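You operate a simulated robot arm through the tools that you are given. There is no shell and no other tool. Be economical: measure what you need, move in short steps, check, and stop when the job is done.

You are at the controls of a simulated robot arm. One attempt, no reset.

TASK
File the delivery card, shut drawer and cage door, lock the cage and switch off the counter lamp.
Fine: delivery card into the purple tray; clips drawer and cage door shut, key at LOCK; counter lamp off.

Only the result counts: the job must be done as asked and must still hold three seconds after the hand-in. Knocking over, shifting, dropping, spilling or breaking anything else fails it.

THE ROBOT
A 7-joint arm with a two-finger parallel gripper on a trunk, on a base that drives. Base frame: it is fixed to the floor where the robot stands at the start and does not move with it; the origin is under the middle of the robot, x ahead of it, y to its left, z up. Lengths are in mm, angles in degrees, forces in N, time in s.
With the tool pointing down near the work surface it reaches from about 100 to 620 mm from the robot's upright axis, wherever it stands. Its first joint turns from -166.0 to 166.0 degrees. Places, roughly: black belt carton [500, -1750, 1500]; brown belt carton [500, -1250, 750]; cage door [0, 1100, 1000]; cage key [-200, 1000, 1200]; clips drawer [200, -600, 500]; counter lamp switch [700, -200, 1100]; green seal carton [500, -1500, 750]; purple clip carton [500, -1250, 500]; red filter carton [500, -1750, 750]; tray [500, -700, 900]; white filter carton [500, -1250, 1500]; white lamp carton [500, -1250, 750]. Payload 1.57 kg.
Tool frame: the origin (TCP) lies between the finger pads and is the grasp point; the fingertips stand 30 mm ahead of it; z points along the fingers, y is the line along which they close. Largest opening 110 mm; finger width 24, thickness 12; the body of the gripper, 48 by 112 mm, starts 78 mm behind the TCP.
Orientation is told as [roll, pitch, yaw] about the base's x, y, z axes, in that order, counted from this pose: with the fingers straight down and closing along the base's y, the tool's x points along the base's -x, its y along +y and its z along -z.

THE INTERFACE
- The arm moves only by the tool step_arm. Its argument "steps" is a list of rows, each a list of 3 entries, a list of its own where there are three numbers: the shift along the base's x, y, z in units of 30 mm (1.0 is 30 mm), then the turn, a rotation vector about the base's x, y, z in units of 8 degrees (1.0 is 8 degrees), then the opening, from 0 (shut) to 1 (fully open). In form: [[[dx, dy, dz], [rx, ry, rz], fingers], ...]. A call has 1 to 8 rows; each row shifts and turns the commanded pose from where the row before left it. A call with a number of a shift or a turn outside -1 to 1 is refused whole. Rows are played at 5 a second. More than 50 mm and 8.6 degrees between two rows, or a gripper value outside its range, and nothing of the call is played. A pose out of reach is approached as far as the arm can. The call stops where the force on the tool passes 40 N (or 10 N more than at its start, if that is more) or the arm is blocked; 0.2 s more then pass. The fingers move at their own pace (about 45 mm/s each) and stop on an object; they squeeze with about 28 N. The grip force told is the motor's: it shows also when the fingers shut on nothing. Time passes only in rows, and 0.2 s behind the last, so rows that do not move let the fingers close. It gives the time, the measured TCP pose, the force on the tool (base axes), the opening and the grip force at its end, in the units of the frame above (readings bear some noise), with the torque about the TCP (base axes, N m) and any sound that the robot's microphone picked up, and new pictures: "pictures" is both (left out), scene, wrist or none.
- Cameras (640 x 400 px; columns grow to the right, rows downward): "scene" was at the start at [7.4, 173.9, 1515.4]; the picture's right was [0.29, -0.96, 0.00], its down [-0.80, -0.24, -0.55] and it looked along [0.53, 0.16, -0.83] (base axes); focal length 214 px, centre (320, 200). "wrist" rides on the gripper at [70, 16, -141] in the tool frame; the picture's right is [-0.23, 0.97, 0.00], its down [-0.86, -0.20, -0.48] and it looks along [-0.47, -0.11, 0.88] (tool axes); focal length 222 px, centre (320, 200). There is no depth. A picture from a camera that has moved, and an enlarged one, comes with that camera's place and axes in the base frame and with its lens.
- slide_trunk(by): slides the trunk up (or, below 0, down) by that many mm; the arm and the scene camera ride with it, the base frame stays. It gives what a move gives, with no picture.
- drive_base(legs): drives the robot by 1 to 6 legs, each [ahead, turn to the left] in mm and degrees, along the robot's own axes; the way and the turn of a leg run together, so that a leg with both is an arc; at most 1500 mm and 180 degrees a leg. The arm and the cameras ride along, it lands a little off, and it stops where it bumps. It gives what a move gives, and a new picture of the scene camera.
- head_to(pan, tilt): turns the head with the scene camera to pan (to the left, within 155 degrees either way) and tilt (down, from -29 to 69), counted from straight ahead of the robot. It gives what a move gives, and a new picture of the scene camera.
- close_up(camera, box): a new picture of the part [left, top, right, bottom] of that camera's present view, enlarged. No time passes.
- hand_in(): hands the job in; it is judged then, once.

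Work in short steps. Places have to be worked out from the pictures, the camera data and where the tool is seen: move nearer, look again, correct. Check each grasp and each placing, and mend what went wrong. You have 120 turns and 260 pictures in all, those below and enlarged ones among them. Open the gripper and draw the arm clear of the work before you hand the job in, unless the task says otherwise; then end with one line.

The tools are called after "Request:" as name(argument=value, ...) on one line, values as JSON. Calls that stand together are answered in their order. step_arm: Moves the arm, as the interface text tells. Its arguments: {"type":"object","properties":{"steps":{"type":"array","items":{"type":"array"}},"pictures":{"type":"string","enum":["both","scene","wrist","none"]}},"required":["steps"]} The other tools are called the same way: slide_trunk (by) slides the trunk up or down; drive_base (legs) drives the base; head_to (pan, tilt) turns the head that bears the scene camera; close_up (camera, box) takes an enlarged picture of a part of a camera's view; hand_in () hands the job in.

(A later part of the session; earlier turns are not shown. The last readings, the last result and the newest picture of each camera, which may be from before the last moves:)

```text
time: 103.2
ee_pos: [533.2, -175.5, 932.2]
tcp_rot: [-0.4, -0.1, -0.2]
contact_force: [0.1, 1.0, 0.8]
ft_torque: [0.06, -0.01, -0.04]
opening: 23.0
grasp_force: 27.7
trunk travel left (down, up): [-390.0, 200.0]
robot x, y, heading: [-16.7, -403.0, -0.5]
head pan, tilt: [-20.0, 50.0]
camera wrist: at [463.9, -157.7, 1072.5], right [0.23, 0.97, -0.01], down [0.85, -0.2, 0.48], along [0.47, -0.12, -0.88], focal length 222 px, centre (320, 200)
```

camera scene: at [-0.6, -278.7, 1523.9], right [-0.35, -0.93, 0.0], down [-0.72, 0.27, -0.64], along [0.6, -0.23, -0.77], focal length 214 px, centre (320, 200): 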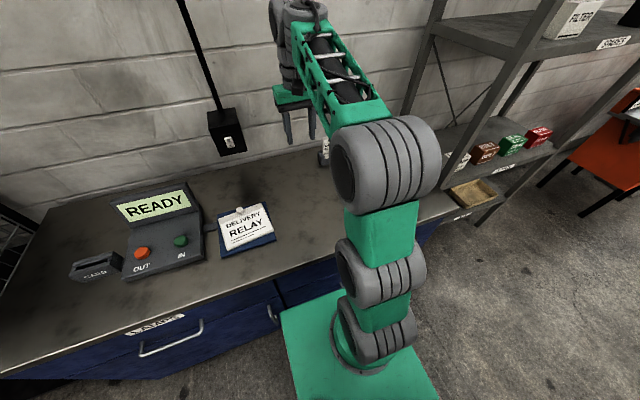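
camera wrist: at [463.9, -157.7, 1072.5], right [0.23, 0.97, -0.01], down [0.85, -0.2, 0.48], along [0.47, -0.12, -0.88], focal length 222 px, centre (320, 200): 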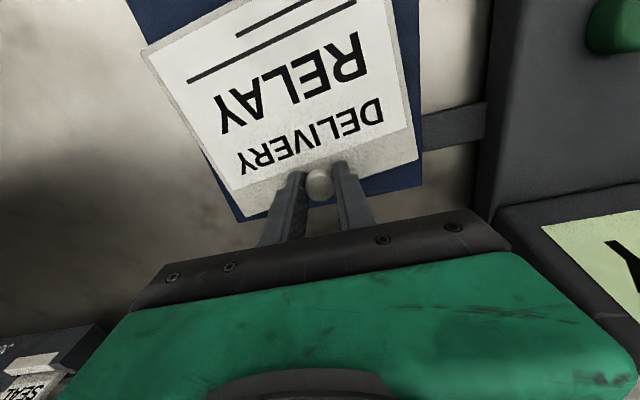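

Gripped. Lift, then carry toward the tray.

Request:
step_arm(steps=[[[0, 0, 0.5], [0, 0, 0], 0], [[0, 0, 1], [0, 0, 0], 0], [[0, 0, 1], [0, 0, 0], 0], [[-0.2, -0.5, 1], [0, 0, 0], 0], [[-0.2, -1, 0.5], [0, 0, 0], 0], [[-0.2, -1, 0], [0, 0, 0], 0], [[-0.2, -1, 0], [0, 0, 0], 0], [[-0.2, -1, 0], [0, 0, 0], 0]], pictures="none")

Request:
step_arm(steps=[[[0, -1, 0], [0, 0, 0], 0], [[0, -1, 0], [0, 0, 0], 0], [[0, -1, 0], [0, 0, 0], 0], [[0, -1, 0], [0, 0, 0], 0], [[0, -1, 0], [0, 0, 0], 0], [[0, -1, 0], [0, 0, 0], 0], [[0, -1, 0], [0, 0, 0], 0]], pictures="both")

```text
time: 105.0
ee_pos: [504.3, -311.8, 1053.2]
tcp_rot: [-0.4, -0.1, -0.3]
contact_force: [0.4, 1.2, -1.3]
ft_torque: [-0.01, -0.08, -0.01]
opening: 22.7
grasp_force: 28.0
trunk travel left (down, up): [-390.0, 200.0]
robot x, y, heading: [-15.9, -406.3, -0.7]
head pan, tilt: [-20.0, 50.0]
```

```text
time: 106.6
ee_pos: [503.5, -520.9, 1051.9]
tcp_rot: [-0.3, -0.1, -0.3]
contact_force: [0.4, 0.0, -1.4]
ft_torque: [0.02, -0.07, 0.03]
opening: 22.7
grasp_force: 27.8
trunk travel left (down, up): [-390.0, 200.0]
robot x, y, heading: [-15.4, -406.4, -0.9]
head pan, tilt: [-20.0, 50.0]
camera scene: at [-1.1, -278.8, 1443.9], right [-0.36, -0.93, 0.0], down [-0.72, 0.27, -0.64], along [0.6, -0.23, -0.77], focal length 214 px, centre (320, 200)
camera wrist: at [434.8, -503.8, 1193.3], right [0.23, 0.97, -0.01], down [0.85, -0.2, 0.48], along [0.47, -0.12, -0.88], focal length 222 px, centre (320, 200)
```

scene: 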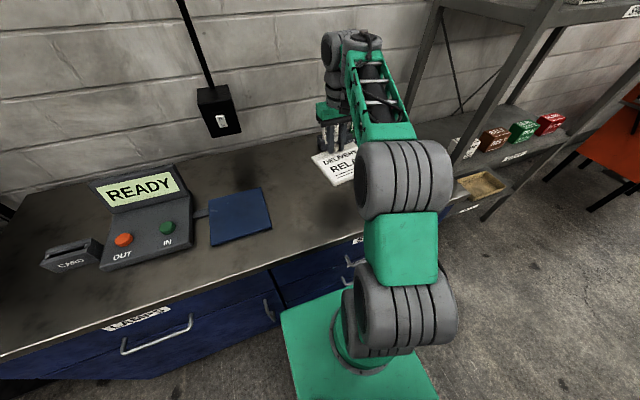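
wrist: 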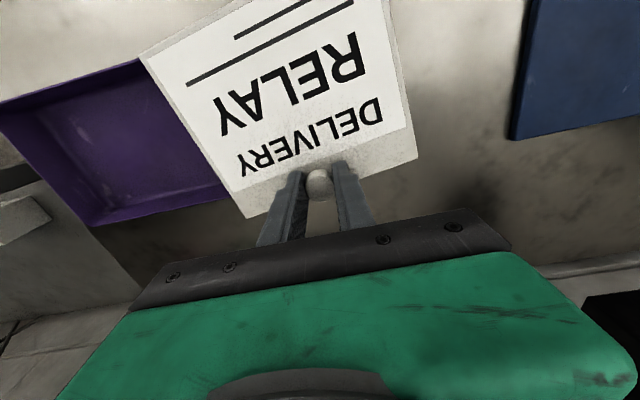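

Tray centre estimated around (462,-740). Move over it and check margins.

Request:
step_arm(steps=[[[0, -1, 0.3], [0, 0, 0], 0], [[0, -1, 0.3], [0, 0, 0], 0], [[0, -1, 0.3], [0, 0, 0], 0], [[0, -1, 0.3], [0, 0, 0], 0], [[0, -1, 0.3], [0, 0, 0], 0], [[0, -1, 0.3], [0, 0, 0], 0], [[0, -1, 0.3], [0, 0, 0], 0]], pictures="both")

```text
time: 108.2
ee_pos: [504.2, -731.7, 1114.1]
tcp_rot: [-0.4, -0.1, -0.2]
contact_force: [0.2, 0.5, -1.3]
ft_torque: [-0.01, -0.06, 0.03]
opening: 22.8
grasp_force: 27.5
trunk travel left (down, up): [-390.0, 200.0]
robot x, y, heading: [-15.1, -406.7, -0.8]
head pan, tilt: [-20.0, 50.0]
camera scene: at [-0.9, -279.1, 1443.9], right [-0.36, -0.93, 0.0], down [-0.72, 0.27, -0.64], along [0.6, -0.23, -0.77], focal length 214 px, centre (320, 200)
camera wrist: at [434.3, -713.8, 1255.0], right [0.23, 0.97, -0.01], down [0.85, -0.2, 0.48], along [0.47, -0.12, -0.88], focal length 222 px, centre (320, 200)
```

scene: 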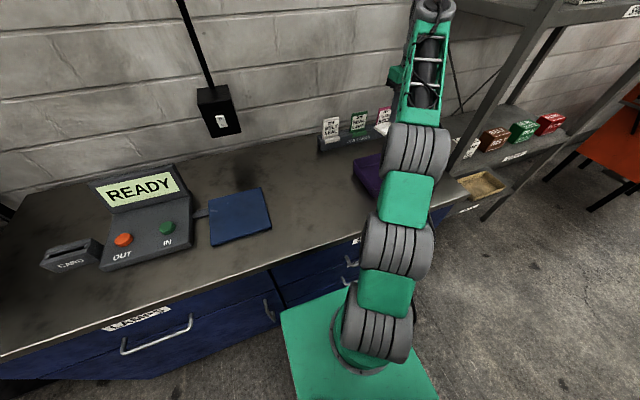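
wrist: 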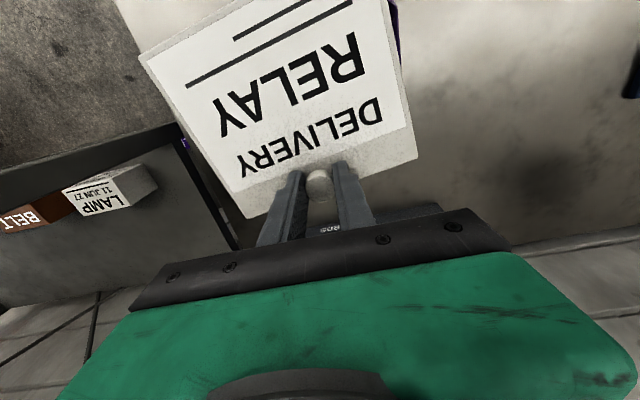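

The card hides the tray. I'll step back left and higher so the wrist camera sees the whole tray beside the card.

Request:
step_arm(steps=[[[-0.3, 1, 0.5], [0, 0, 0], 0], [[-0.3, 1, 0.5], [0, 0, 0], 0], [[-0.3, 1, 0.5], [0, 0, 0], 0], [[-0.3, 1, 0.5], [0, 0, 0], 0], [[-0.3, 1, 0.5], [0, 0, 0], 0], [[-0.3, 1, 0.5], [0, 0, 0], 0], [[-0.2, 1, 0], [0, 0, 0], 0], [[0, 1, 0], [0, 0, 0], 0]], pictures="wrist")

Request:
close_up(camera="wrist", box=[0, 60, 240, 210])

```text
time: 110.0
ee_pos: [443.6, -490.9, 1205.0]
tcp_rot: [-0.4, -0.1, -0.2]
contact_force: [-0.8, 0.0, -1.4]
ft_torque: [-0.02, -0.02, -0.03]
opening: 22.6
grasp_force: 28.0
trunk travel left (down, up): [-390.0, 200.0]
robot x, y, heading: [-14.3, -405.9, -0.8]
head pan, tilt: [-20.0, 50.0]
camera wrist: at [374.3, -473.2, 1345.7], right [0.23, 0.97, -0.01], down [0.85, -0.2, 0.48], along [0.47, -0.12, -0.88], focal length 222 px, centre (320, 200)
```

wrist: 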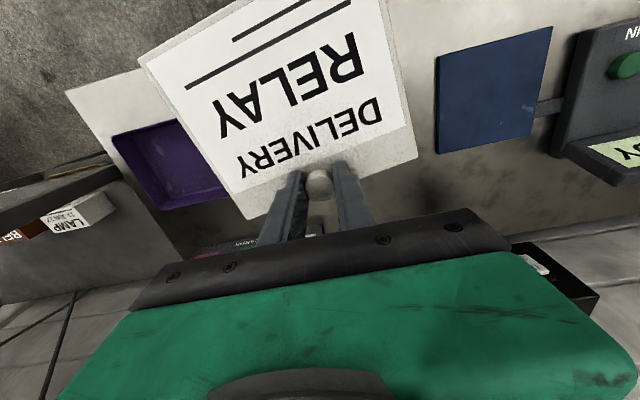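

```text
2.67 times, centred on (120, 135) of wrist
camera zoom: at [374.3, -473.2, 1345.7], right [0.23, 0.97, -0.01], down [0.85, -0.2, 0.48], along [0.47, -0.12, -0.88], focal length 592 px, centre (853, 373)
```

zoom: 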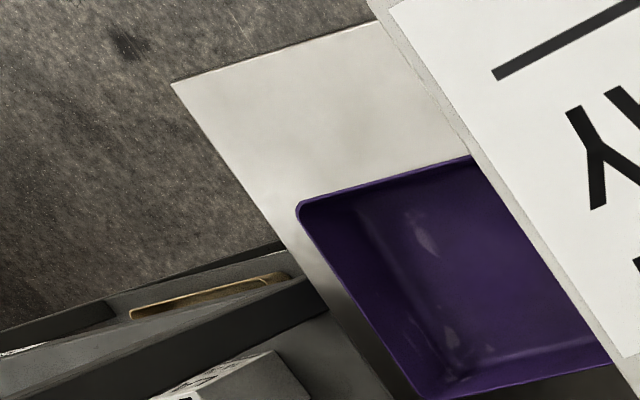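

Tray is axis-aligned: rim x 380–541, y −880…−612. The card (~154×135) is yawed +8° in the hand, so I'll turn −8° and put the TCP at (514,−730). First lower the trunk 100 for reach.

Request:
slide_trunk(by=-100)

Request:
step_arm(steps=[[[0.3, -1, 0], [0, 0, -0.2], 0], [[0.3, -1, 0], [0, 0, -0.2], 0], [[0.3, -1, 0], [0, 0, -0.2], 0], [[0.3, -1, 0], [0, 0, -0.2], 0], [[0.3, -1, 0], [0, 0, -0.2], 0], [[0.3, -1, 0], [0, 0, -0.1], 0], [[0.3, -1, 0], [0.05, 0, 0], 0], [[0.23, -0.97, 0], [0, 0, 0], 0]], pictures="both")

```text
time: 111.4
ee_pos: [444.4, -491.5, 1104.4]
tcp_rot: [-0.3, -0.1, -0.2]
contact_force: [-0.2, 0.6, -0.4]
ft_torque: [0.04, -0.1, -0.02]
opening: 22.8
grasp_force: 27.8
trunk travel left (down, up): [-290.0, 300.0]
robot x, y, heading: [-13.1, -405.3, -0.9]
head pan, tilt: [-20.0, 50.0]
```

```text
time: 112.2
ee_pos: [473.3, -588.8, 1106.3]
tcp_rot: [-0.5, -0.7, -5.8]
contact_force: [10.2, -4.0, -15.4]
ft_torque: [0.16, 0.16, 0.04]
opening: 22.5
grasp_force: 27.7
trunk travel left (down, up): [-290.0, 300.0]
robot x, y, heading: [-16.2, -408.9, -0.9]
head pan, tilt: [-20.0, 50.0]
stopped in row 4: the force on the tool passed its limit at 72 N (the readings are from after the stop); the commanded pose is now the measured one
camera scene: at [-1.5, -278.0, 1343.8], right [-0.36, -0.93, 0.0], down [-0.72, 0.27, -0.64], along [0.6, -0.23, -0.77], focal length 214 px, centre (320, 200)
camera wrist: at [404.3, -562.2, 1246.0], right [0.32, 0.95, -0.01], down [0.82, -0.28, 0.49], along [0.46, -0.17, -0.87], focal length 222 px, centre (320, 200)
```

scene: 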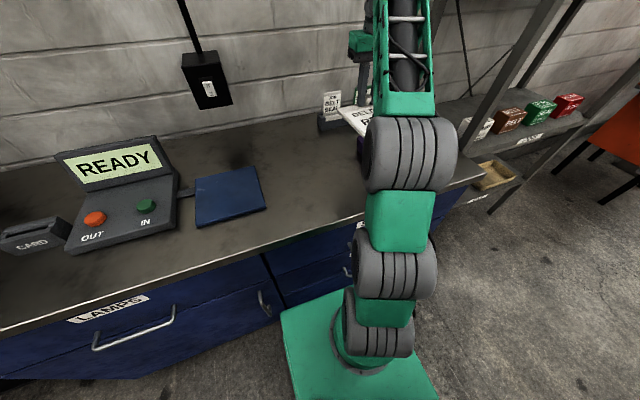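
wrist: 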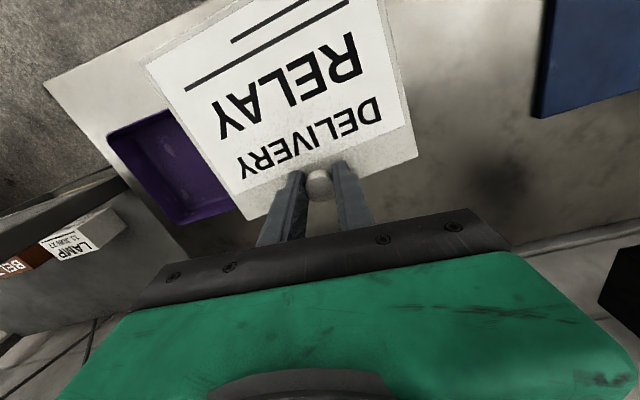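

Unexpected force with nothing evident near the hand; look at the arm's upper part before moving.

Request:
head_to(pan=-30, tilt=15)

Request:
step_arm(steps=[[[0, 0, 0], [0, 0, 0], 0]], pictures="none")

```text
time: 113.2
ee_pos: [474.0, -588.4, 1105.4]
tcp_rot: [-0.5, -0.7, -5.7]
contact_force: [14.8, -6.2, -29.3]
ft_torque: [-0.12, 0.05, -0.14]
opening: 22.7
grasp_force: 28.4
trunk travel left (down, up): [-290.0, 300.0]
robot x, y, heading: [-18.4, -403.3, -0.7]
head pan, tilt: [-30.0, 15.0]
camera scene: at [7.1, -299.3, 1397.5], right [-0.51, -0.86, 0.0], down [-0.22, 0.13, -0.97], along [0.83, -0.49, -0.26], focal length 214 px, centre (320, 200)
```

scene: 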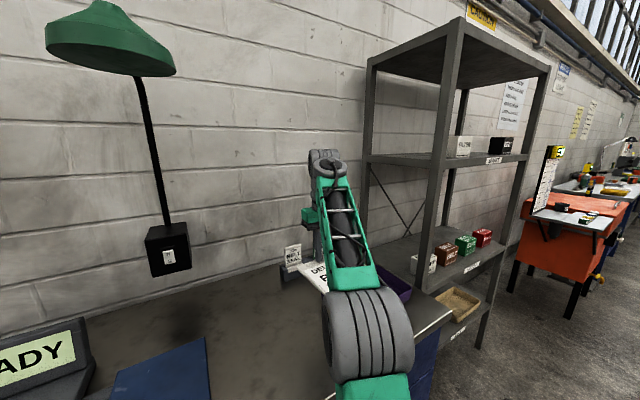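

```text
time: 113.7
ee_pos: [474.3, -589.3, 1105.1]
tcp_rot: [-0.5, -0.6, -5.7]
contact_force: [17.6, -5.1, -31.0]
ft_torque: [-0.16, 0.07, -0.15]
opening: 22.4
grasp_force: 28.6
trunk travel left (down, up): [-290.0, 300.0]
robot x, y, heading: [-11.3, -408.3, -0.9]
head pan, tilt: [-30.0, 15.0]
```

Steady push down-and-forward on the hand: the forearm presses on the gripper (folded wrist). Move forward and down to unfold.

Request:
step_arm(steps=[[[0.5, -0.2, -0.4], [0, 0, 0], 0], [[0.6, -0.4, -0.4], [0, 0, 0], 0]], pictures="none")

```text
time: 114.2
ee_pos: [507.5, -605.8, 1080.4]
tcp_rot: [-0.6, -0.5, -5.8]
contact_force: [0.5, 0.4, -1.0]
ft_torque: [-0.02, -0.11, 0.0]
opening: 22.7
grasp_force: 27.8
trunk travel left (down, up): [-290.0, 300.0]
robot x, y, heading: [-18.1, -405.4, -0.7]
head pan, tilt: [-30.0, 15.0]
```

Freed. Continue to above the tray at (514,−730), z≈1030.

Request:
step_arm(steps=[[[0.1, -0.9, -0.4], [0, 0, -0.1], 0], [[0.1, -0.9, -0.4], [0, 0, -0.1], 0], [[0, -0.9, -0.4], [0.05, 0.05, -0.1], 0], [[0, -0.9, -0.4], [0, 0, 0], 0], [[0, -0.55, 0], [0, 0, 0], 0]], pictures="both")

Request:
close_up(camera="scene", box=[300, 200, 460, 320])

```text
time: 115.3
ee_pos: [515.0, -717.4, 1034.8]
tcp_rot: [-0.6, -0.9, -8.5]
contact_force: [7.7, -6.7, -14.5]
ft_torque: [0.4, 0.01, 0.17]
opening: 22.6
grasp_force: 27.8
out of reach, approached as far as the arm can: row 5
trunk travel left (down, up): [-290.0, 300.0]
robot x, y, heading: [-13.1, -406.6, -0.7]
head pan, tilt: [-30.0, 15.0]
stopped in row 5: the force on the tool passed its limit at 85 N (the readings are from after the stop); the commanded pose is now the measured one
camera scene: at [6.8, -298.6, 1397.6], right [-0.51, -0.86, 0.0], down [-0.22, 0.13, -0.97], along [0.83, -0.49, -0.26], focal length 214 px, centre (320, 200)
camera wrist: at [447.0, -688.5, 1174.1], right [0.37, 0.93, -0.01], down [0.81, -0.32, 0.49], along [0.46, -0.19, -0.87], focal length 222 px, centre (320, 200)
```

scene: 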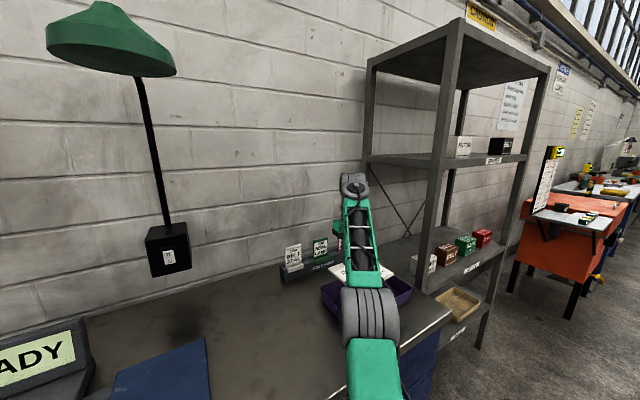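
wrist: 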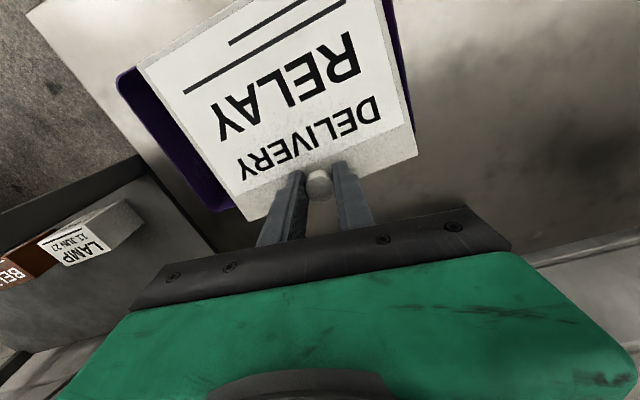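

```text
3.33 times, centred on (380, 260) of scene
camera zoom: at [6.8, -298.6, 1397.6], right [-0.51, -0.86, 0.0], down [-0.22, 0.13, -0.97], along [0.83, -0.49, -0.26], focal length 715 px, centre (120, 0)
```

zoom: 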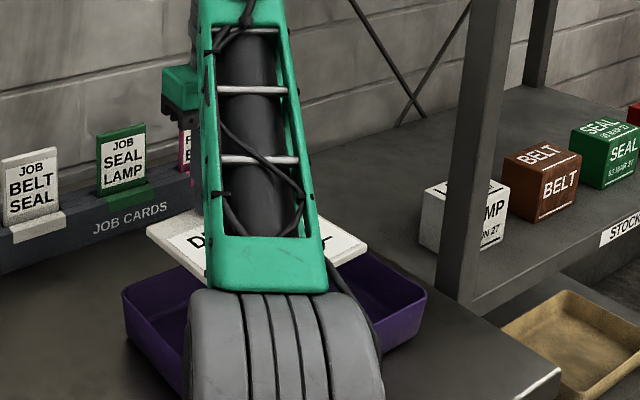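

Lowering the trunk folds the wrist against the forearm. Undo that: relieve, raise the trunk back 100, then bring the arm in and shift the base ~80 mm along the counter.

Request:
step_arm(steps=[[[-0.3, 0.6, -0.4], [0, 0, 0], 0], [[0, 0.6, -0.2], [0, 0, 0], 0]], pictures="none")

Request:
slide_trunk(by=100)

Request:
step_arm(steps=[[[0, 1, 0], [0, 0, 0.2], 0], [[0, 1, 0], [0, 0, 0.2], 0], [[0, 1, 0], [0, 0, 0.2], 0], [[0, 1, 0], [0, 0, 0.2], 0], [[0, 1, 0], [0, 0, 0.2], 0], [[0, 1, 0], [0, 0, 0], 0]], pictures="wrist")

```text
time: 115.9
ee_pos: [505.4, -681.1, 1017.2]
tcp_rot: [-0.3, -0.7, -8.5]
contact_force: [-0.7, -0.9, -1.3]
ft_torque: [0.03, -0.1, 0.02]
opening: 22.4
grasp_force: 28.5
trunk travel left (down, up): [-290.0, 300.0]
robot x, y, heading: [-14.8, -405.9, -1.0]
head pan, tilt: [-30.0, 15.0]
```

```text
time: 117.2
ee_pos: [506.8, -681.6, 1115.5]
tcp_rot: [-0.4, -0.8, -8.6]
contact_force: [-0.3, -0.1, -2.3]
ft_torque: [-0.01, -0.07, -0.01]
opening: 22.5
grasp_force: 27.8
trunk travel left (down, up): [-390.0, 200.0]
robot x, y, heading: [-17.7, -404.3, -1.0]
head pan, tilt: [-30.0, 15.0]
```

```text
time: 118.7
ee_pos: [505.5, -502.5, 1117.7]
tcp_rot: [-0.4, -0.8, -0.5]
contact_force: [-0.4, -0.5, -1.6]
ft_torque: [0.01, -0.04, 0.01]
opening: 22.5
grasp_force: 28.1
trunk travel left (down, up): [-390.0, 200.0]
robot x, y, heading: [-14.9, -407.2, -1.0]
head pan, tilt: [-30.0, 15.0]
camera wrist: at [434.8, -483.1, 1256.4], right [0.24, 0.97, 0.0], down [0.85, -0.2, 0.49], along [0.48, -0.12, -0.87], focal length 222 px, centre (320, 200)
```

wrist: 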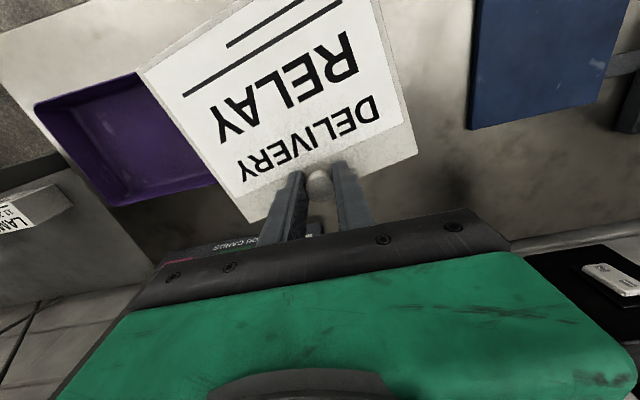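

Card still held. Shift the base: back, angle −30°, ahead, straighten, ahead.

Request:
drive_base(legs=[[-260, 0], [0, -30], [220, 0], [0, 31], [65, 0]])

Request:
step_arm(steps=[[[0, 0, 0], [0, 0, 0], 0]], pictures="wrist")

```text
time: 125.4
ee_pos: [501.2, -604.5, 1116.1]
tcp_rot: [-0.4, -0.7, 0.5]
contact_force: [0.6, 0.1, -1.1]
ft_torque: [0.0, -0.02, -0.01]
opening: 22.1
grasp_force: 28.0
trunk travel left (down, up): [-390.0, 200.0]
robot x, y, heading: [-19.4, -517.6, 0.0]
head pan, tilt: [-30.0, 15.0]
camera scene: at [-0.9, -409.6, 1497.6], right [-0.5, -0.87, 0.0], down [-0.22, 0.13, -0.97], along [0.84, -0.48, -0.26], focal length 214 px, centre (320, 200)
```

scene: 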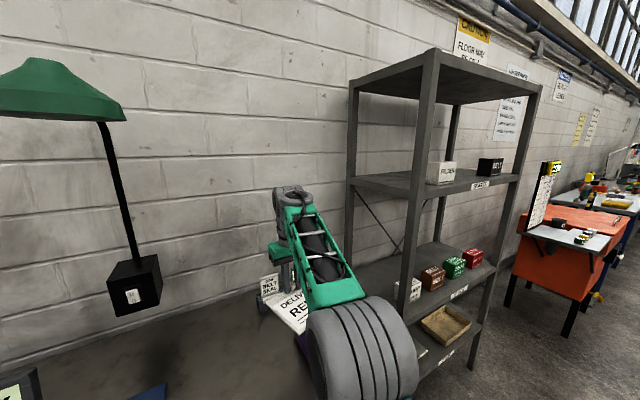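

```text
time: 125.8
ee_pos: [500.8, -605.0, 1116.3]
tcp_rot: [-0.4, -0.7, 0.3]
contact_force: [-0.9, -0.1, -0.4]
ft_torque: [0.04, -0.05, -0.03]
opening: 22.3
grasp_force: 27.7
trunk travel left (down, up): [-390.0, 200.0]
robot x, y, heading: [-22.8, -516.9, 0.1]
head pan, tilt: [-30.0, 15.0]
camera wrist: at [429.5, -587.4, 1256.0], right [0.22, 0.98, 0.0], down [0.85, -0.19, 0.49], along [0.48, -0.11, -0.87], focal length 222 px, centre (320, 200)
```

wrist: 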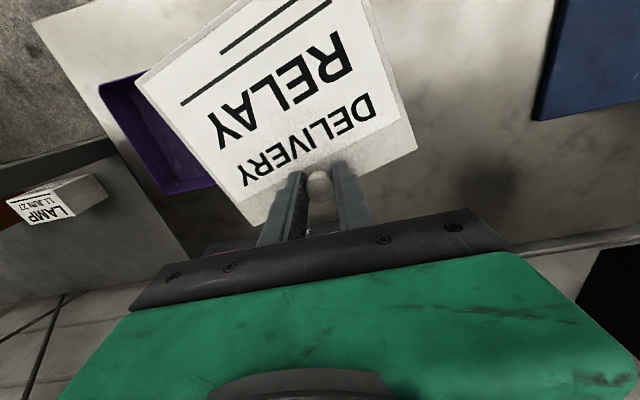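

The card swung a bit in the grip (now ≈ +14°), so turn −14°. Target TCP (514,−745) above the tray.

Request:
step_arm(steps=[[[0.1, -0.8, -0.4], [0, 0, -0.3], 0], [[0.1, -0.8, -0.4], [0, 0, -0.3], 0], [[0.1, -0.8, -0.4], [0.05, 0, -0.3], 0], [[0.1, -0.8, -0.4], [0, 0.1, -0.3], 0], [[0.04, -0.8, -0.4], [0, 0, -0.3], 0], [[0, -0.67, -0.4], [0, 0, -0.25], 0]], pictures="both")

Request:
close_up(camera="scene", box=[230, 230, 430, 380])

```text
time: 127.2
ee_pos: [515.3, -747.2, 1044.8]
tcp_rot: [-0.1, 0.1, -13.8]
contact_force: [0.9, 0.5, -1.4]
ft_torque: [-0.01, -0.07, -0.01]
opening: 22.2
grasp_force: 28.5
trunk travel left (down, up): [-390.0, 200.0]
robot x, y, heading: [-19.3, -515.5, -0.0]
head pan, tilt: [-30.0, 15.0]
camera scene: at [-1.2, -409.7, 1497.6], right [-0.5, -0.87, 0.0], down [-0.22, 0.13, -0.97], along [0.84, -0.48, -0.26], focal length 214 px, centre (320, 200)
camera wrist: at [451.4, -712.9, 1185.6], right [0.45, 0.89, 0.0], down [0.78, -0.4, 0.48], along [0.43, -0.22, -0.88], focal length 222 px, centre (320, 200)
```

scene: 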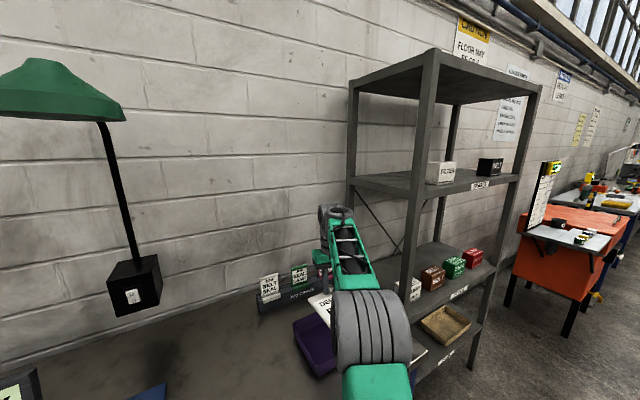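
wrist: 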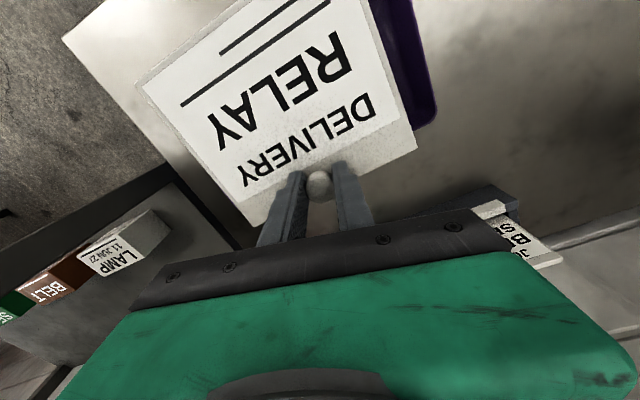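

```text
2.67 times, centred on (330, 305) of scene
camera zoom: at [-1.2, -409.7, 1497.6], right [-0.5, -0.87, 0.0], down [-0.22, 0.13, -0.97], along [0.84, -0.48, -0.26], focal length 572 px, centre (293, -80)
```

zoom: 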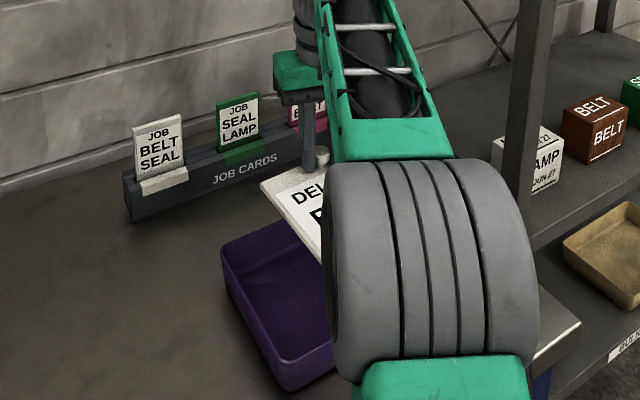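

Right rim at y≈−615, far rim x≈545 — the card is centred. Lower it in.

Request:
step_arm(steps=[[[0, 0, -1], [0, 0, 0], 0], [[0, 0, -1], [0, 0, 0], 0], [[0, 0, -0.7], [0, 0, 0], 0], [[0, 0, -0.3], [0, 0, 0], 0]], pictures="wrist")

Request:
close_up(camera="scene", box=[270, 280, 430, 400])

```text
time: 128.2
ee_pos: [515.6, -746.5, 953.5]
tcp_rot: [-0.1, 0.0, -13.7]
contact_force: [0.3, 1.3, -1.9]
ft_torque: [0.0, -0.03, 0.03]
opening: 22.5
grasp_force: 28.5
trunk travel left (down, up): [-390.0, 200.0]
robot x, y, heading: [-18.8, -514.2, 0.2]
head pan, tilt: [-30.0, 15.0]
camera wrist: at [450.9, -712.2, 1095.5], right [0.45, 0.89, 0.0], down [0.78, -0.4, 0.48], along [0.43, -0.22, -0.88], focal length 222 px, centre (320, 200)
```

wrist: 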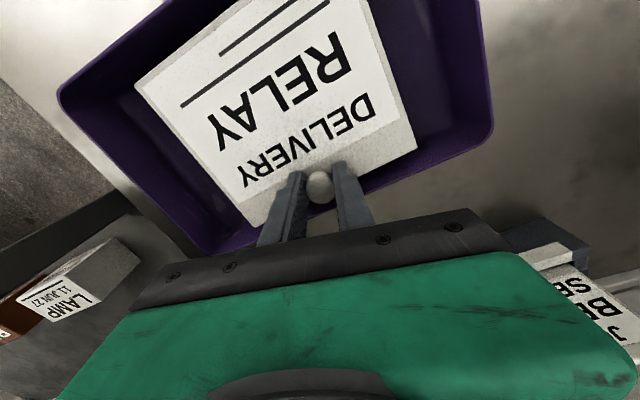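

```text
3.33 times, centred on (350, 340) of scene
camera zoom: at [-1.2, -409.6, 1497.6], right [-0.5, -0.87, 0.0], down [-0.22, 0.13, -0.97], along [0.84, -0.48, -0.26], focal length 715 px, centre (220, -267)
```

zoom: 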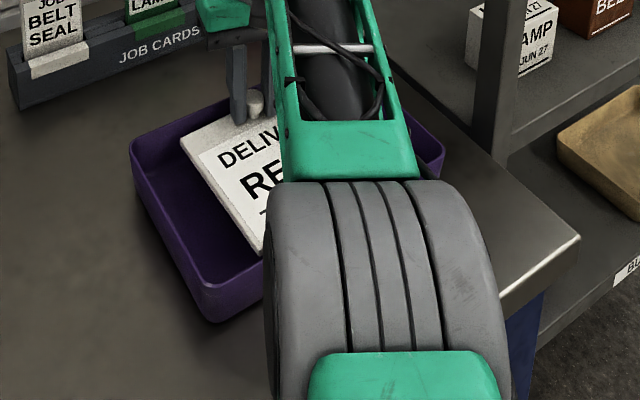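

Card sits inside the rim. Lower to contact in small steps.

Request:
step_arm(steps=[[[0, 0, -0.3], [0, 0, 0], 0], [[0, 0, -0.2], [0, 0, 0], 0], [[0, 0, -0.15], [0, 0, 0], 0], [[0, 0, -0.15], [0, 0, 0], 0]], pictures="none")

```text
time: 129.2
ee_pos: [514.2, -745.6, 930.2]
tcp_rot: [-0.1, 0.2, -13.6]
contact_force: [0.2, 0.2, -1.3]
ft_torque: [0.02, -0.02, -0.07]
opening: 22.4
grasp_force: 28.2
trunk travel left (down, up): [-390.0, 200.0]
robot x, y, heading: [-20.8, -516.2, -0.1]
head pan, tilt: [-30.0, 15.0]
```

Request:
step_arm(steps=[[[0, 0, -0.1], [0, 0, 0], 0], [[0, 0, -0.1], [0, 0, 0], 0], [[0, 0, -0.1], [0, 0, 0], 0], [[0, 0, 0], [0, 0, 0], 0]], pictures="wrist")

```text
time: 130.2
ee_pos: [513.1, -745.3, 922.9]
tcp_rot: [-0.2, -0.1, -13.6]
contact_force: [1.2, -0.3, 10.2]
ft_torque: [0.2, 0.62, -0.05]
opening: 22.4
grasp_force: 27.7
trunk travel left (down, up): [-390.0, 200.0]
robot x, y, heading: [-22.8, -517.7, 0.1]
head pan, tilt: [-30.0, 15.0]
camera wrist: at [450.7, -711.5, 1063.9], right [0.45, 0.89, 0.0], down [0.78, -0.39, 0.48], along [0.43, -0.22, -0.88], focal length 222 px, centre (320, 200)
```

wrist: 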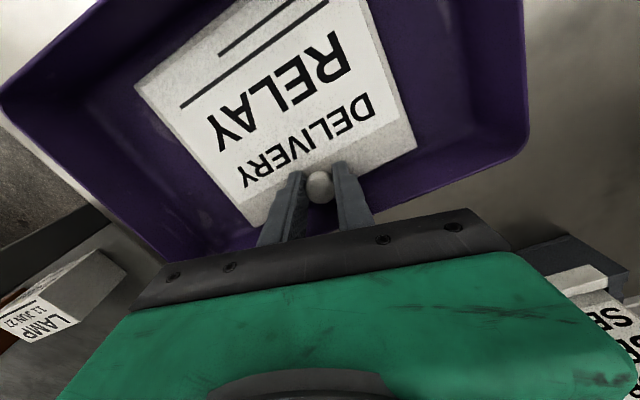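

Contact on the tray floor (10 N under the card centre). Release and rise.

Request:
step_arm(steps=[[[0, 0, 0], [0, 0, 0], 0.4], [[0, 0, 0], [0, 0, 0], 0.4], [[0, 0, 0], [0, 0, 0], 0.4], [[0, 0, 0.3], [0, 0, 0], 0.4], [[0, 0, 1], [0, 0, 0], 0.4], [[0, 0, 1], [0, 0, 0], 0.4], [[0, 0, 1], [0, 0, 0], 0.4], [[0, 0, 1], [0, 0, 0], 0.4]], pictures="wrist")

```text
time: 132.0
ee_pos: [515.0, -745.1, 1050.1]
tcp_rot: [-0.1, 0.2, -13.6]
contact_force: [0.6, -0.6, 0.4]
ft_torque: [0.02, 0.0, 0.01]
opening: 44.2
grasp_force: 0.1
trunk travel left (down, up): [-390.0, 200.0]
robot x, y, heading: [-23.2, -517.7, 0.0]
head pan, tilt: [-30.0, 15.0]
camera wrist: at [451.7, -712.0, 1190.8], right [0.45, 0.89, 0.0], down [0.79, -0.39, 0.48], along [0.42, -0.22, -0.88], focal length 222 px, centre (320, 200)
```

wrist: 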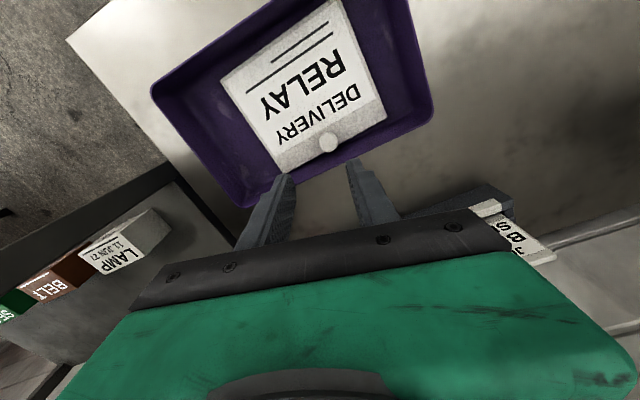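

Card is in the tray. Now the cage: bring the arm in and drive back and over to the left to look at the door.

Request:
step_arm(steps=[[[-0.2, 0.9, 0.6], [0, 0, 0.3], 0], [[-0.2, 0.9, 0.6], [0, 0, 0.3], 0], [[-0.2, 0.9, 0.6], [0, 0, 0.3], 0], [[-0.2, 0.9, 0.6], [0, 0, 0.3], 0], [[-0.2, 0.9, 0], [0, 0, 0.3], 0], [[-0.2, 0.9, 0], [0, 0, 0.25], 0], [[-0.2, 0.9, 0], [0, 0, 0], 0]], pictures="none")

Request:
drive_base(legs=[[-680, 0], [0, 90], [1050, 0], [0, -50]])

Request:
head_to(pan=20, tilt=25)

```text
time: 133.6
ee_pos: [472.1, -555.8, 1122.4]
tcp_rot: [-0.1, 0.1, 0.4]
contact_force: [-0.2, -1.1, 0.2]
ft_torque: [0.01, 0.01, -0.01]
opening: 0.0
grasp_force: 21.2
trunk travel left (down, up): [-390.0, 200.0]
robot x, y, heading: [-22.9, -516.4, -0.1]
head pan, tilt: [-30.0, 15.0]
```

```text
time: 148.4
ee_pos: [-308.0, 826.6, 1121.4]
tcp_rot: [0.0, 0.1, 40.9]
contact_force: [-0.2, 1.1, -0.1]
ft_torque: [0.01, 0.0, -0.02]
opening: 0.1
grasp_force: 21.1
trunk travel left (down, up): [-390.0, 200.0]
robot x, y, heading: [-709.5, 536.4, 40.9]
head pan, tilt: [-30.0, 15.0]
camera scene: at [-762.4, 630.1, 1497.6], right [0.19, -0.98, 0.0], down [-0.25, -0.05, -0.97], along [0.95, 0.18, -0.26], focal length 214 px, centre (320, 200)
```

scene: 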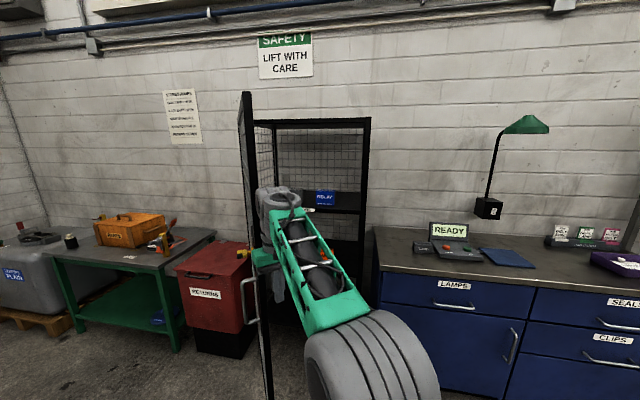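

```text
time: 149.6
ee_pos: [-306.9, 827.5, 1122.1]
tcp_rot: [-0.1, 0.0, 41.0]
contact_force: [0.4, -0.1, 0.3]
ft_torque: [0.02, 0.03, 0.01]
opening: 0.1
grasp_force: 21.7
trunk travel left (down, up): [-390.0, 200.0]
robot x, y, heading: [-703.9, 535.4, 40.9]
head pan, tilt: [20.0, 25.0]
camera scene: at [-809.1, 693.2, 1481.4], right [0.87, -0.49, 0.0], down [-0.21, -0.37, -0.91], along [0.44, 0.79, -0.42], focal length 214 px, centre (320, 200)
```

scene: 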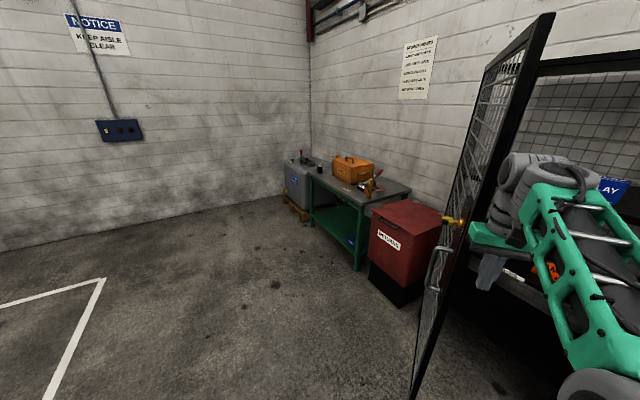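

Now I see the door edge-on: pull handle and yellow key on its outer (left) side, with free floor to its left. I'll drive around to the outer side.

Request:
drive_base(legs=[[0, 49], [800, 0], [0, -90]])

Request:
head_to(pan=-40, tilt=25)

```text
time: 159.9
ee_pos: [-202.4, 1295.8, 1120.9]
tcp_rot: [-0.1, 0.1, 0.2]
contact_force: [0.5, -0.7, -1.4]
ft_torque: [-0.02, -0.02, -0.03]
opening: 0.1
grasp_force: 21.5
trunk travel left (down, up): [-390.0, 200.0]
robot x, y, heading: [-696.8, 1336.0, 0.2]
head pan, tilt: [20.0, 25.0]
camera scene: at [-669.7, 1523.7, 1481.4], right [0.34, -0.94, 0.0], down [-0.4, -0.14, -0.91], along [0.85, 0.31, -0.42], focal length 214 px, centre (320, 200)
```

scene: 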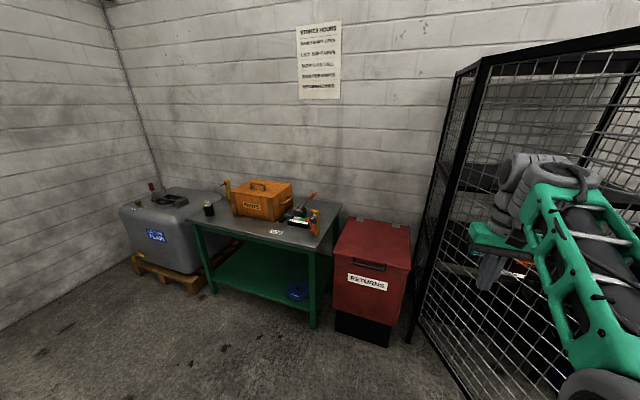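

```text
time: 161.2
ee_pos: [-203.1, 1296.5, 1122.0]
tcp_rot: [-0.1, 0.1, 0.1]
contact_force: [0.2, 0.0, 0.4]
ft_torque: [-0.01, 0.01, 0.02]
opening: 0.1
grasp_force: 21.1
trunk travel left (down, up): [-390.0, 200.0]
robot x, y, heading: [-698.7, 1335.3, -0.2]
head pan, tilt: [-40.0, 25.0]
camera scene: at [-685.9, 1433.1, 1481.4], right [-0.64, -0.76, 0.0], down [-0.32, 0.27, -0.91], along [0.69, -0.58, -0.42], focal length 214 px, centre (320, 200)
```

scene: 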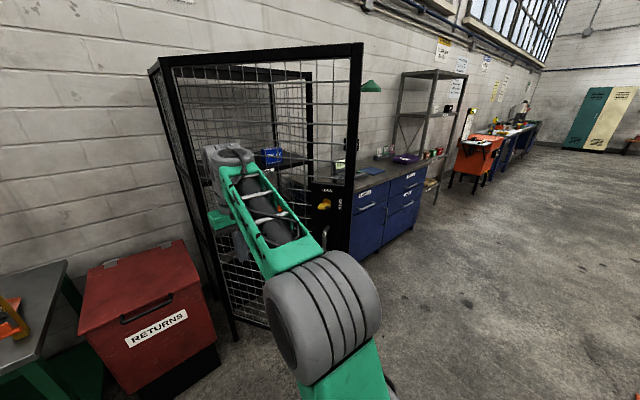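

Great view of the door's outer face with lock plate and yellow key; zoom in.

Request:
close_up(camera="scene", box=[270, 150, 370, 260])

```text
3.64 times, centred on (320, 205) of scene
camera zoom: at [-685.9, 1433.1, 1481.4], right [-0.64, -0.76, 0.0], down [-0.32, 0.27, -0.91], along [0.69, -0.58, -0.42], focal length 780 px, centre (320, 182)
```

zoom: 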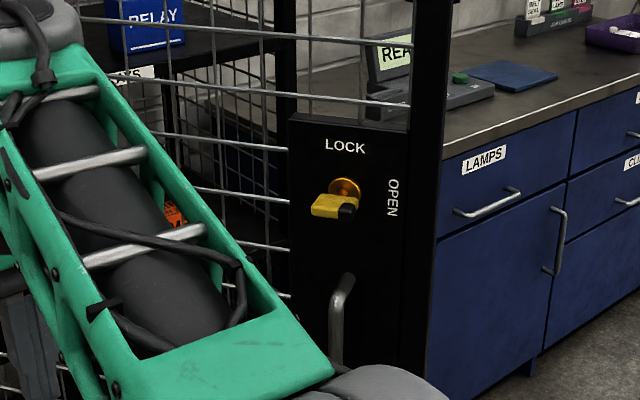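

Door free edge ≈(−300,983), hinge ≈(359,1313), key ≈(−229,1020,1182); LOCK is up, key now points at OPEN (right). I'll tilt the hand forward for pushing on the plate strip between key and stile.

Request:
step_arm(steps=[[[0.2, 0.15, 0], [0, -1, 0], 0], [[0.2, 0.15, 0], [0, -1, 0], 0], [[0.2, 0.15, 0], [0, -1, 0], 0], [[0.2, 0.15, 0], [0, -1, 0], 0], [[0.2, 0.15, 0], [0, -1, 0], 0], [[0.2, 0.15, 0], [0, -1, 0], 0], [[0.2, 0.15, 0], [0, -1, 0], 0], [[0.2, 0.15, 0], [0, -0.5, 0], 0]], pictures="scene")

```text
time: 163.0
ee_pos: [-129.5, 1392.4, 1281.6]
tcp_rot: [-0.2, -59.9, 0.1]
contact_force: [-0.2, 0.1, -0.1]
ft_torque: [0.01, 0.03, -0.05]
opening: 0.2
grasp_force: 20.8
out of reach, approached as far as the arm can: row 4, 5, 6, 7, 8
trunk travel left (down, up): [-390.0, 200.0]
robot x, y, heading: [-694.0, 1335.0, -0.1]
head pan, tilt: [-40.0, 25.0]
camera scene: at [-686.1, 1433.1, 1481.4], right [-0.65, -0.76, 0.0], down [-0.32, 0.27, -0.91], along [0.69, -0.58, -0.42], focal length 214 px, centre (320, 200)
```

scene: 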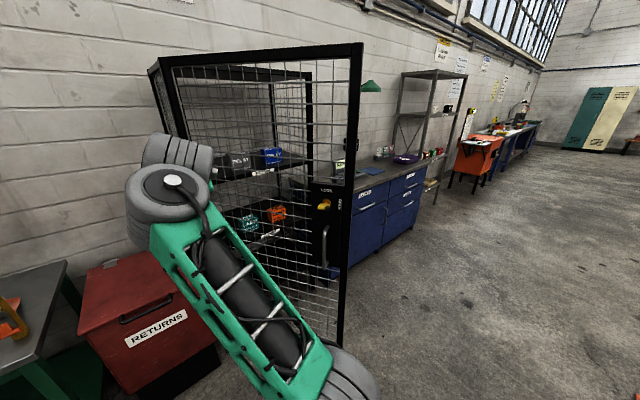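

The arm drifted up (folding limit). Raise the trunk 100 so the relative height matches the switch press, then step down.

Request:
slide_trunk(by=100)

Request:
step_arm(steps=[[[0, 0, 0], [0, 0, 0], 0]], pictures="none")

```text
time: 164.4
ee_pos: [-130.7, 1392.9, 1381.1]
tcp_rot: [-0.4, -59.6, 0.1]
contact_force: [0.1, 0.5, 0.9]
ft_torque: [0.0, -0.02, 0.01]
opening: 0.0
grasp_force: 21.0
trunk travel left (down, up): [-490.0, 100.0]
robot x, y, heading: [-698.0, 1336.0, -0.1]
head pan, tilt: [-40.0, 25.0]
```

```text
time: 164.8
ee_pos: [-130.9, 1393.3, 1380.2]
tcp_rot: [-0.5, -59.8, 0.0]
contact_force: [-0.2, 0.0, -0.2]
ft_torque: [-0.01, -0.01, -0.02]
opening: 0.0
grasp_force: 21.5
trunk travel left (down, up): [-490.0, 100.0]
robot x, y, heading: [-695.8, 1340.0, -0.0]
head pan, tilt: [-40.0, 25.0]
```

Command re-bases to the measured pose. Step down and to the centreline.

Request:
step_arm(steps=[[[0, -0.2, -1], [0, 0, 0], 0], [[0, -0.2, -1], [0, 0, 0], 0], [[0, -0.2, -1], [0, 0, 0], 0], [[0, -0.3, -1], [0, 0, 0], 0], [[0, -0.3, -1], [0, 0, 0], 0], [[0, -0.3, -1], [0, 0, 0], 0], [[0, -0.3, -1], [0, 0, 0], 0], [[-0.2, -0.2, -1], [0, 0, 0], 0]], pictures="scene")

```text
time: 165.4
ee_pos: [-96.1, 1434.9, 1204.6]
tcp_rot: [-4.6, -47.3, 8.1]
contact_force: [-0.3, -0.5, 0.3]
ft_torque: [-0.03, 0.0, 0.01]
opening: 0.0
grasp_force: 21.2
trunk travel left (down, up): [-490.0, 100.0]
robot x, y, heading: [-695.1, 1337.5, -0.2]
head pan, tilt: [-40.0, 25.0]
stopped in row 3: the arm was blocked; the commanded pose is now the measured one
camera scene: at [-685.6, 1433.3, 1579.6], right [-0.65, -0.76, 0.0], down [-0.32, 0.27, -0.91], along [0.69, -0.58, -0.42], focal length 214 px, centre (320, 200)
```

scene: 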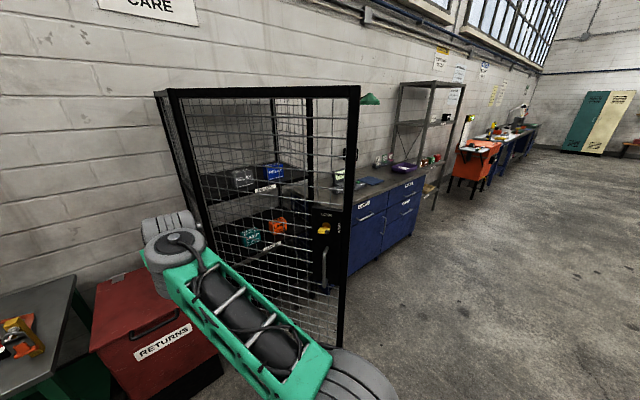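

It swung down on its own; now step to rel (540,0), z 1125 with tilt restored.

Request:
step_arm(steps=[[[-0.3, -0.5, -0.4], [0, 0, -0.3], 0], [[-0.3, -0.6, -0.4], [0.2, 0, -0.3], 0], [[-0.3, -0.6, -0.5], [0.3, -0.3, -0.3], 0], [[-0.3, -0.6, -0.5], [0.1, -0.4, -0.1], 0], [[-0.3, -0.5, -0.5], [0, -0.4, 0], 0], [[-0.3, -0.5, -0.4], [0, -0.5, 0], 0]], pictures="scene")

```text
time: 166.1
ee_pos: [-112.9, 1412.8, 1074.2]
tcp_rot: [-3.9, -38.2, 3.6]
contact_force: [0.9, -0.5, 0.3]
ft_torque: [0.0, 0.0, -0.03]
opening: 0.1
grasp_force: 21.3
trunk travel left (down, up): [-490.0, 100.0]
robot x, y, heading: [-694.2, 1340.4, -0.1]
head pan, tilt: [-40.0, 25.0]
stopped in row 3: the arm was blocked; the commanded pose is now the measured one
camera scene: at [-685.4, 1433.5, 1578.6], right [-0.65, -0.76, 0.0], down [-0.32, 0.27, -0.91], along [0.69, -0.58, -0.42], focal length 214 px, centre (320, 200)
```

scene: 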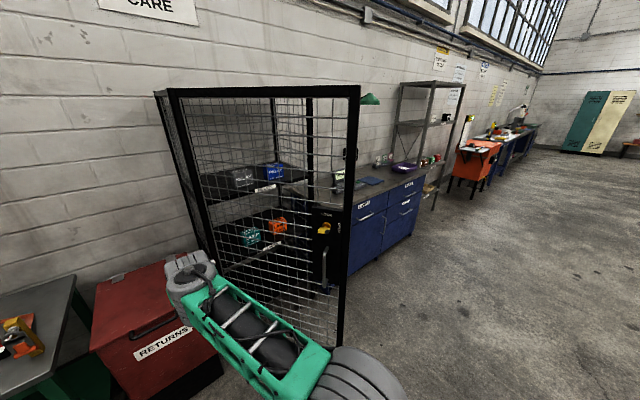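

The tilt blocks on the left side; it worked on the right. Un-tilt partly, go to the right side, then tilt.

Request:
step_arm(steps=[[[-0.4, -0.8, 0.3], [0.2, 0.8, -0.2], 0], [[-0.4, -0.8, 0.3], [0.2, 0.8, -0.2], 0], [[-0.4, -0.8, 0.3], [0, 0.8, 0], 0], [[-0.4, -0.8, 0.3], [0, 0, 0], 0], [[-0.2, -0.8, 0], [0, 0, 0], 0], [[0, -0.8, 0], [0, 0, 0], 0], [[0, -0.8, 0], [0, 0, 0], 0]], pictures="none")

Request:
step_arm(steps=[[[0.2, 0, 0], [0, -0.8, 0], 0], [[0.2, 0, 0], [0, -0.8, 0], 0], [[0.2, 0, 0], [0, -0.8, 0], 0], [[0.2, 0, 0], [0, -0.8, 0], 0], [[0.2, 0, 0], [0, -0.8, 0], 0], [[0.2, 0, 0], [0, -0.8, 0], 0]], pictures="scene")

```text
time: 167.7
ee_pos: [-168.0, 1244.8, 1120.3]
tcp_rot: [0.1, -19.7, -1.8]
contact_force: [1.0, 0.5, -0.1]
ft_torque: [0.04, -0.02, -0.01]
opening: 0.0
grasp_force: 21.2
trunk travel left (down, up): [-490.0, 100.0]
robot x, y, heading: [-696.7, 1338.8, -0.2]
head pan, tilt: [-40.0, 25.0]
```

```text
time: 169.1
ee_pos: [-133.1, 1245.9, 1119.5]
tcp_rot: [2.0, -58.2, -3.1]
contact_force: [0.5, -0.3, 0.0]
ft_torque: [-0.04, -0.01, 0.02]
opening: 0.2
grasp_force: 21.3
trunk travel left (down, up): [-490.0, 100.0]
robot x, y, heading: [-696.5, 1336.3, -0.1]
head pan, tilt: [-40.0, 25.0]
camera scene: at [-685.9, 1433.0, 1581.4], right [-0.65, -0.76, 0.0], down [-0.32, 0.27, -0.91], along [0.69, -0.58, -0.42], focal length 214 px, centre (320, 200)
```

scene: 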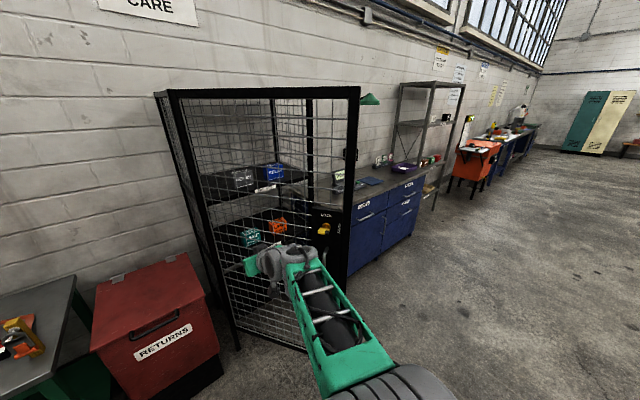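

Pose achieved. Now reposition the base to (−690,1509) heading −42° so driving ahead pushes the plate strip.

Request:
drive_base(legs=[[0, 90], [172, 0], [0, -125]])

Request:
head_to(pan=0, tilt=35)

```text
time: 179.6
ee_pos: [-292.9, 1103.6, 1120.0]
tcp_rot: [2.0, -58.1, -38.7]
contact_force: [1.2, -0.2, 0.0]
ft_torque: [-0.04, -0.04, -0.02]
opening: 0.0
grasp_force: 21.0
trunk travel left (down, up): [-490.0, 100.0]
robot x, y, heading: [-694.4, 1506.8, -35.5]
head pan, tilt: [-40.0, 25.0]
camera scene: at [-632.1, 1579.3, 1581.4], right [-0.97, -0.25, 0.0], down [-0.1, 0.41, -0.91], along [0.22, -0.88, -0.42], focal length 214 px, centre (320, 200)
```

scene: 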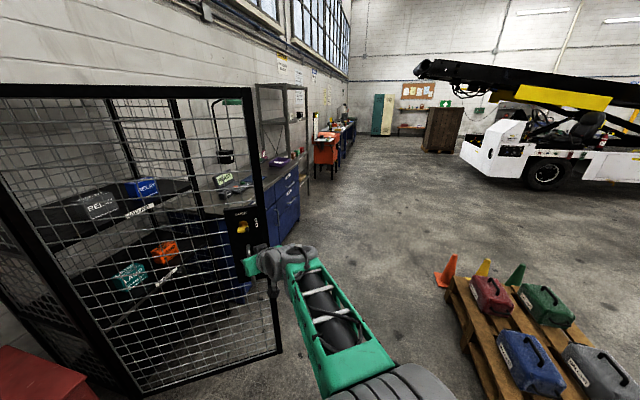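

```text
time: 180.7
ee_pos: [-291.4, 1105.9, 1119.7]
tcp_rot: [1.9, -58.0, -38.5]
contact_force: [-0.9, -0.2, 0.2]
ft_torque: [0.04, -0.01, -0.02]
opening: 0.0
grasp_force: 21.0
trunk travel left (down, up): [-490.0, 100.0]
robot x, y, heading: [-698.3, 1504.7, -35.9]
head pan, tilt: [0.0, 35.0]
camera scene: at [-583.3, 1617.2, 1565.6], right [-0.58, -0.81, 0.0], down [-0.47, 0.34, -0.82], along [0.66, -0.48, -0.57], focal length 214 px, centre (320, 200)
```

scene: 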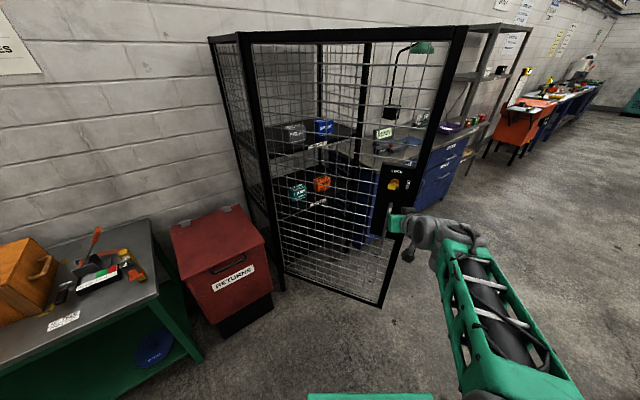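

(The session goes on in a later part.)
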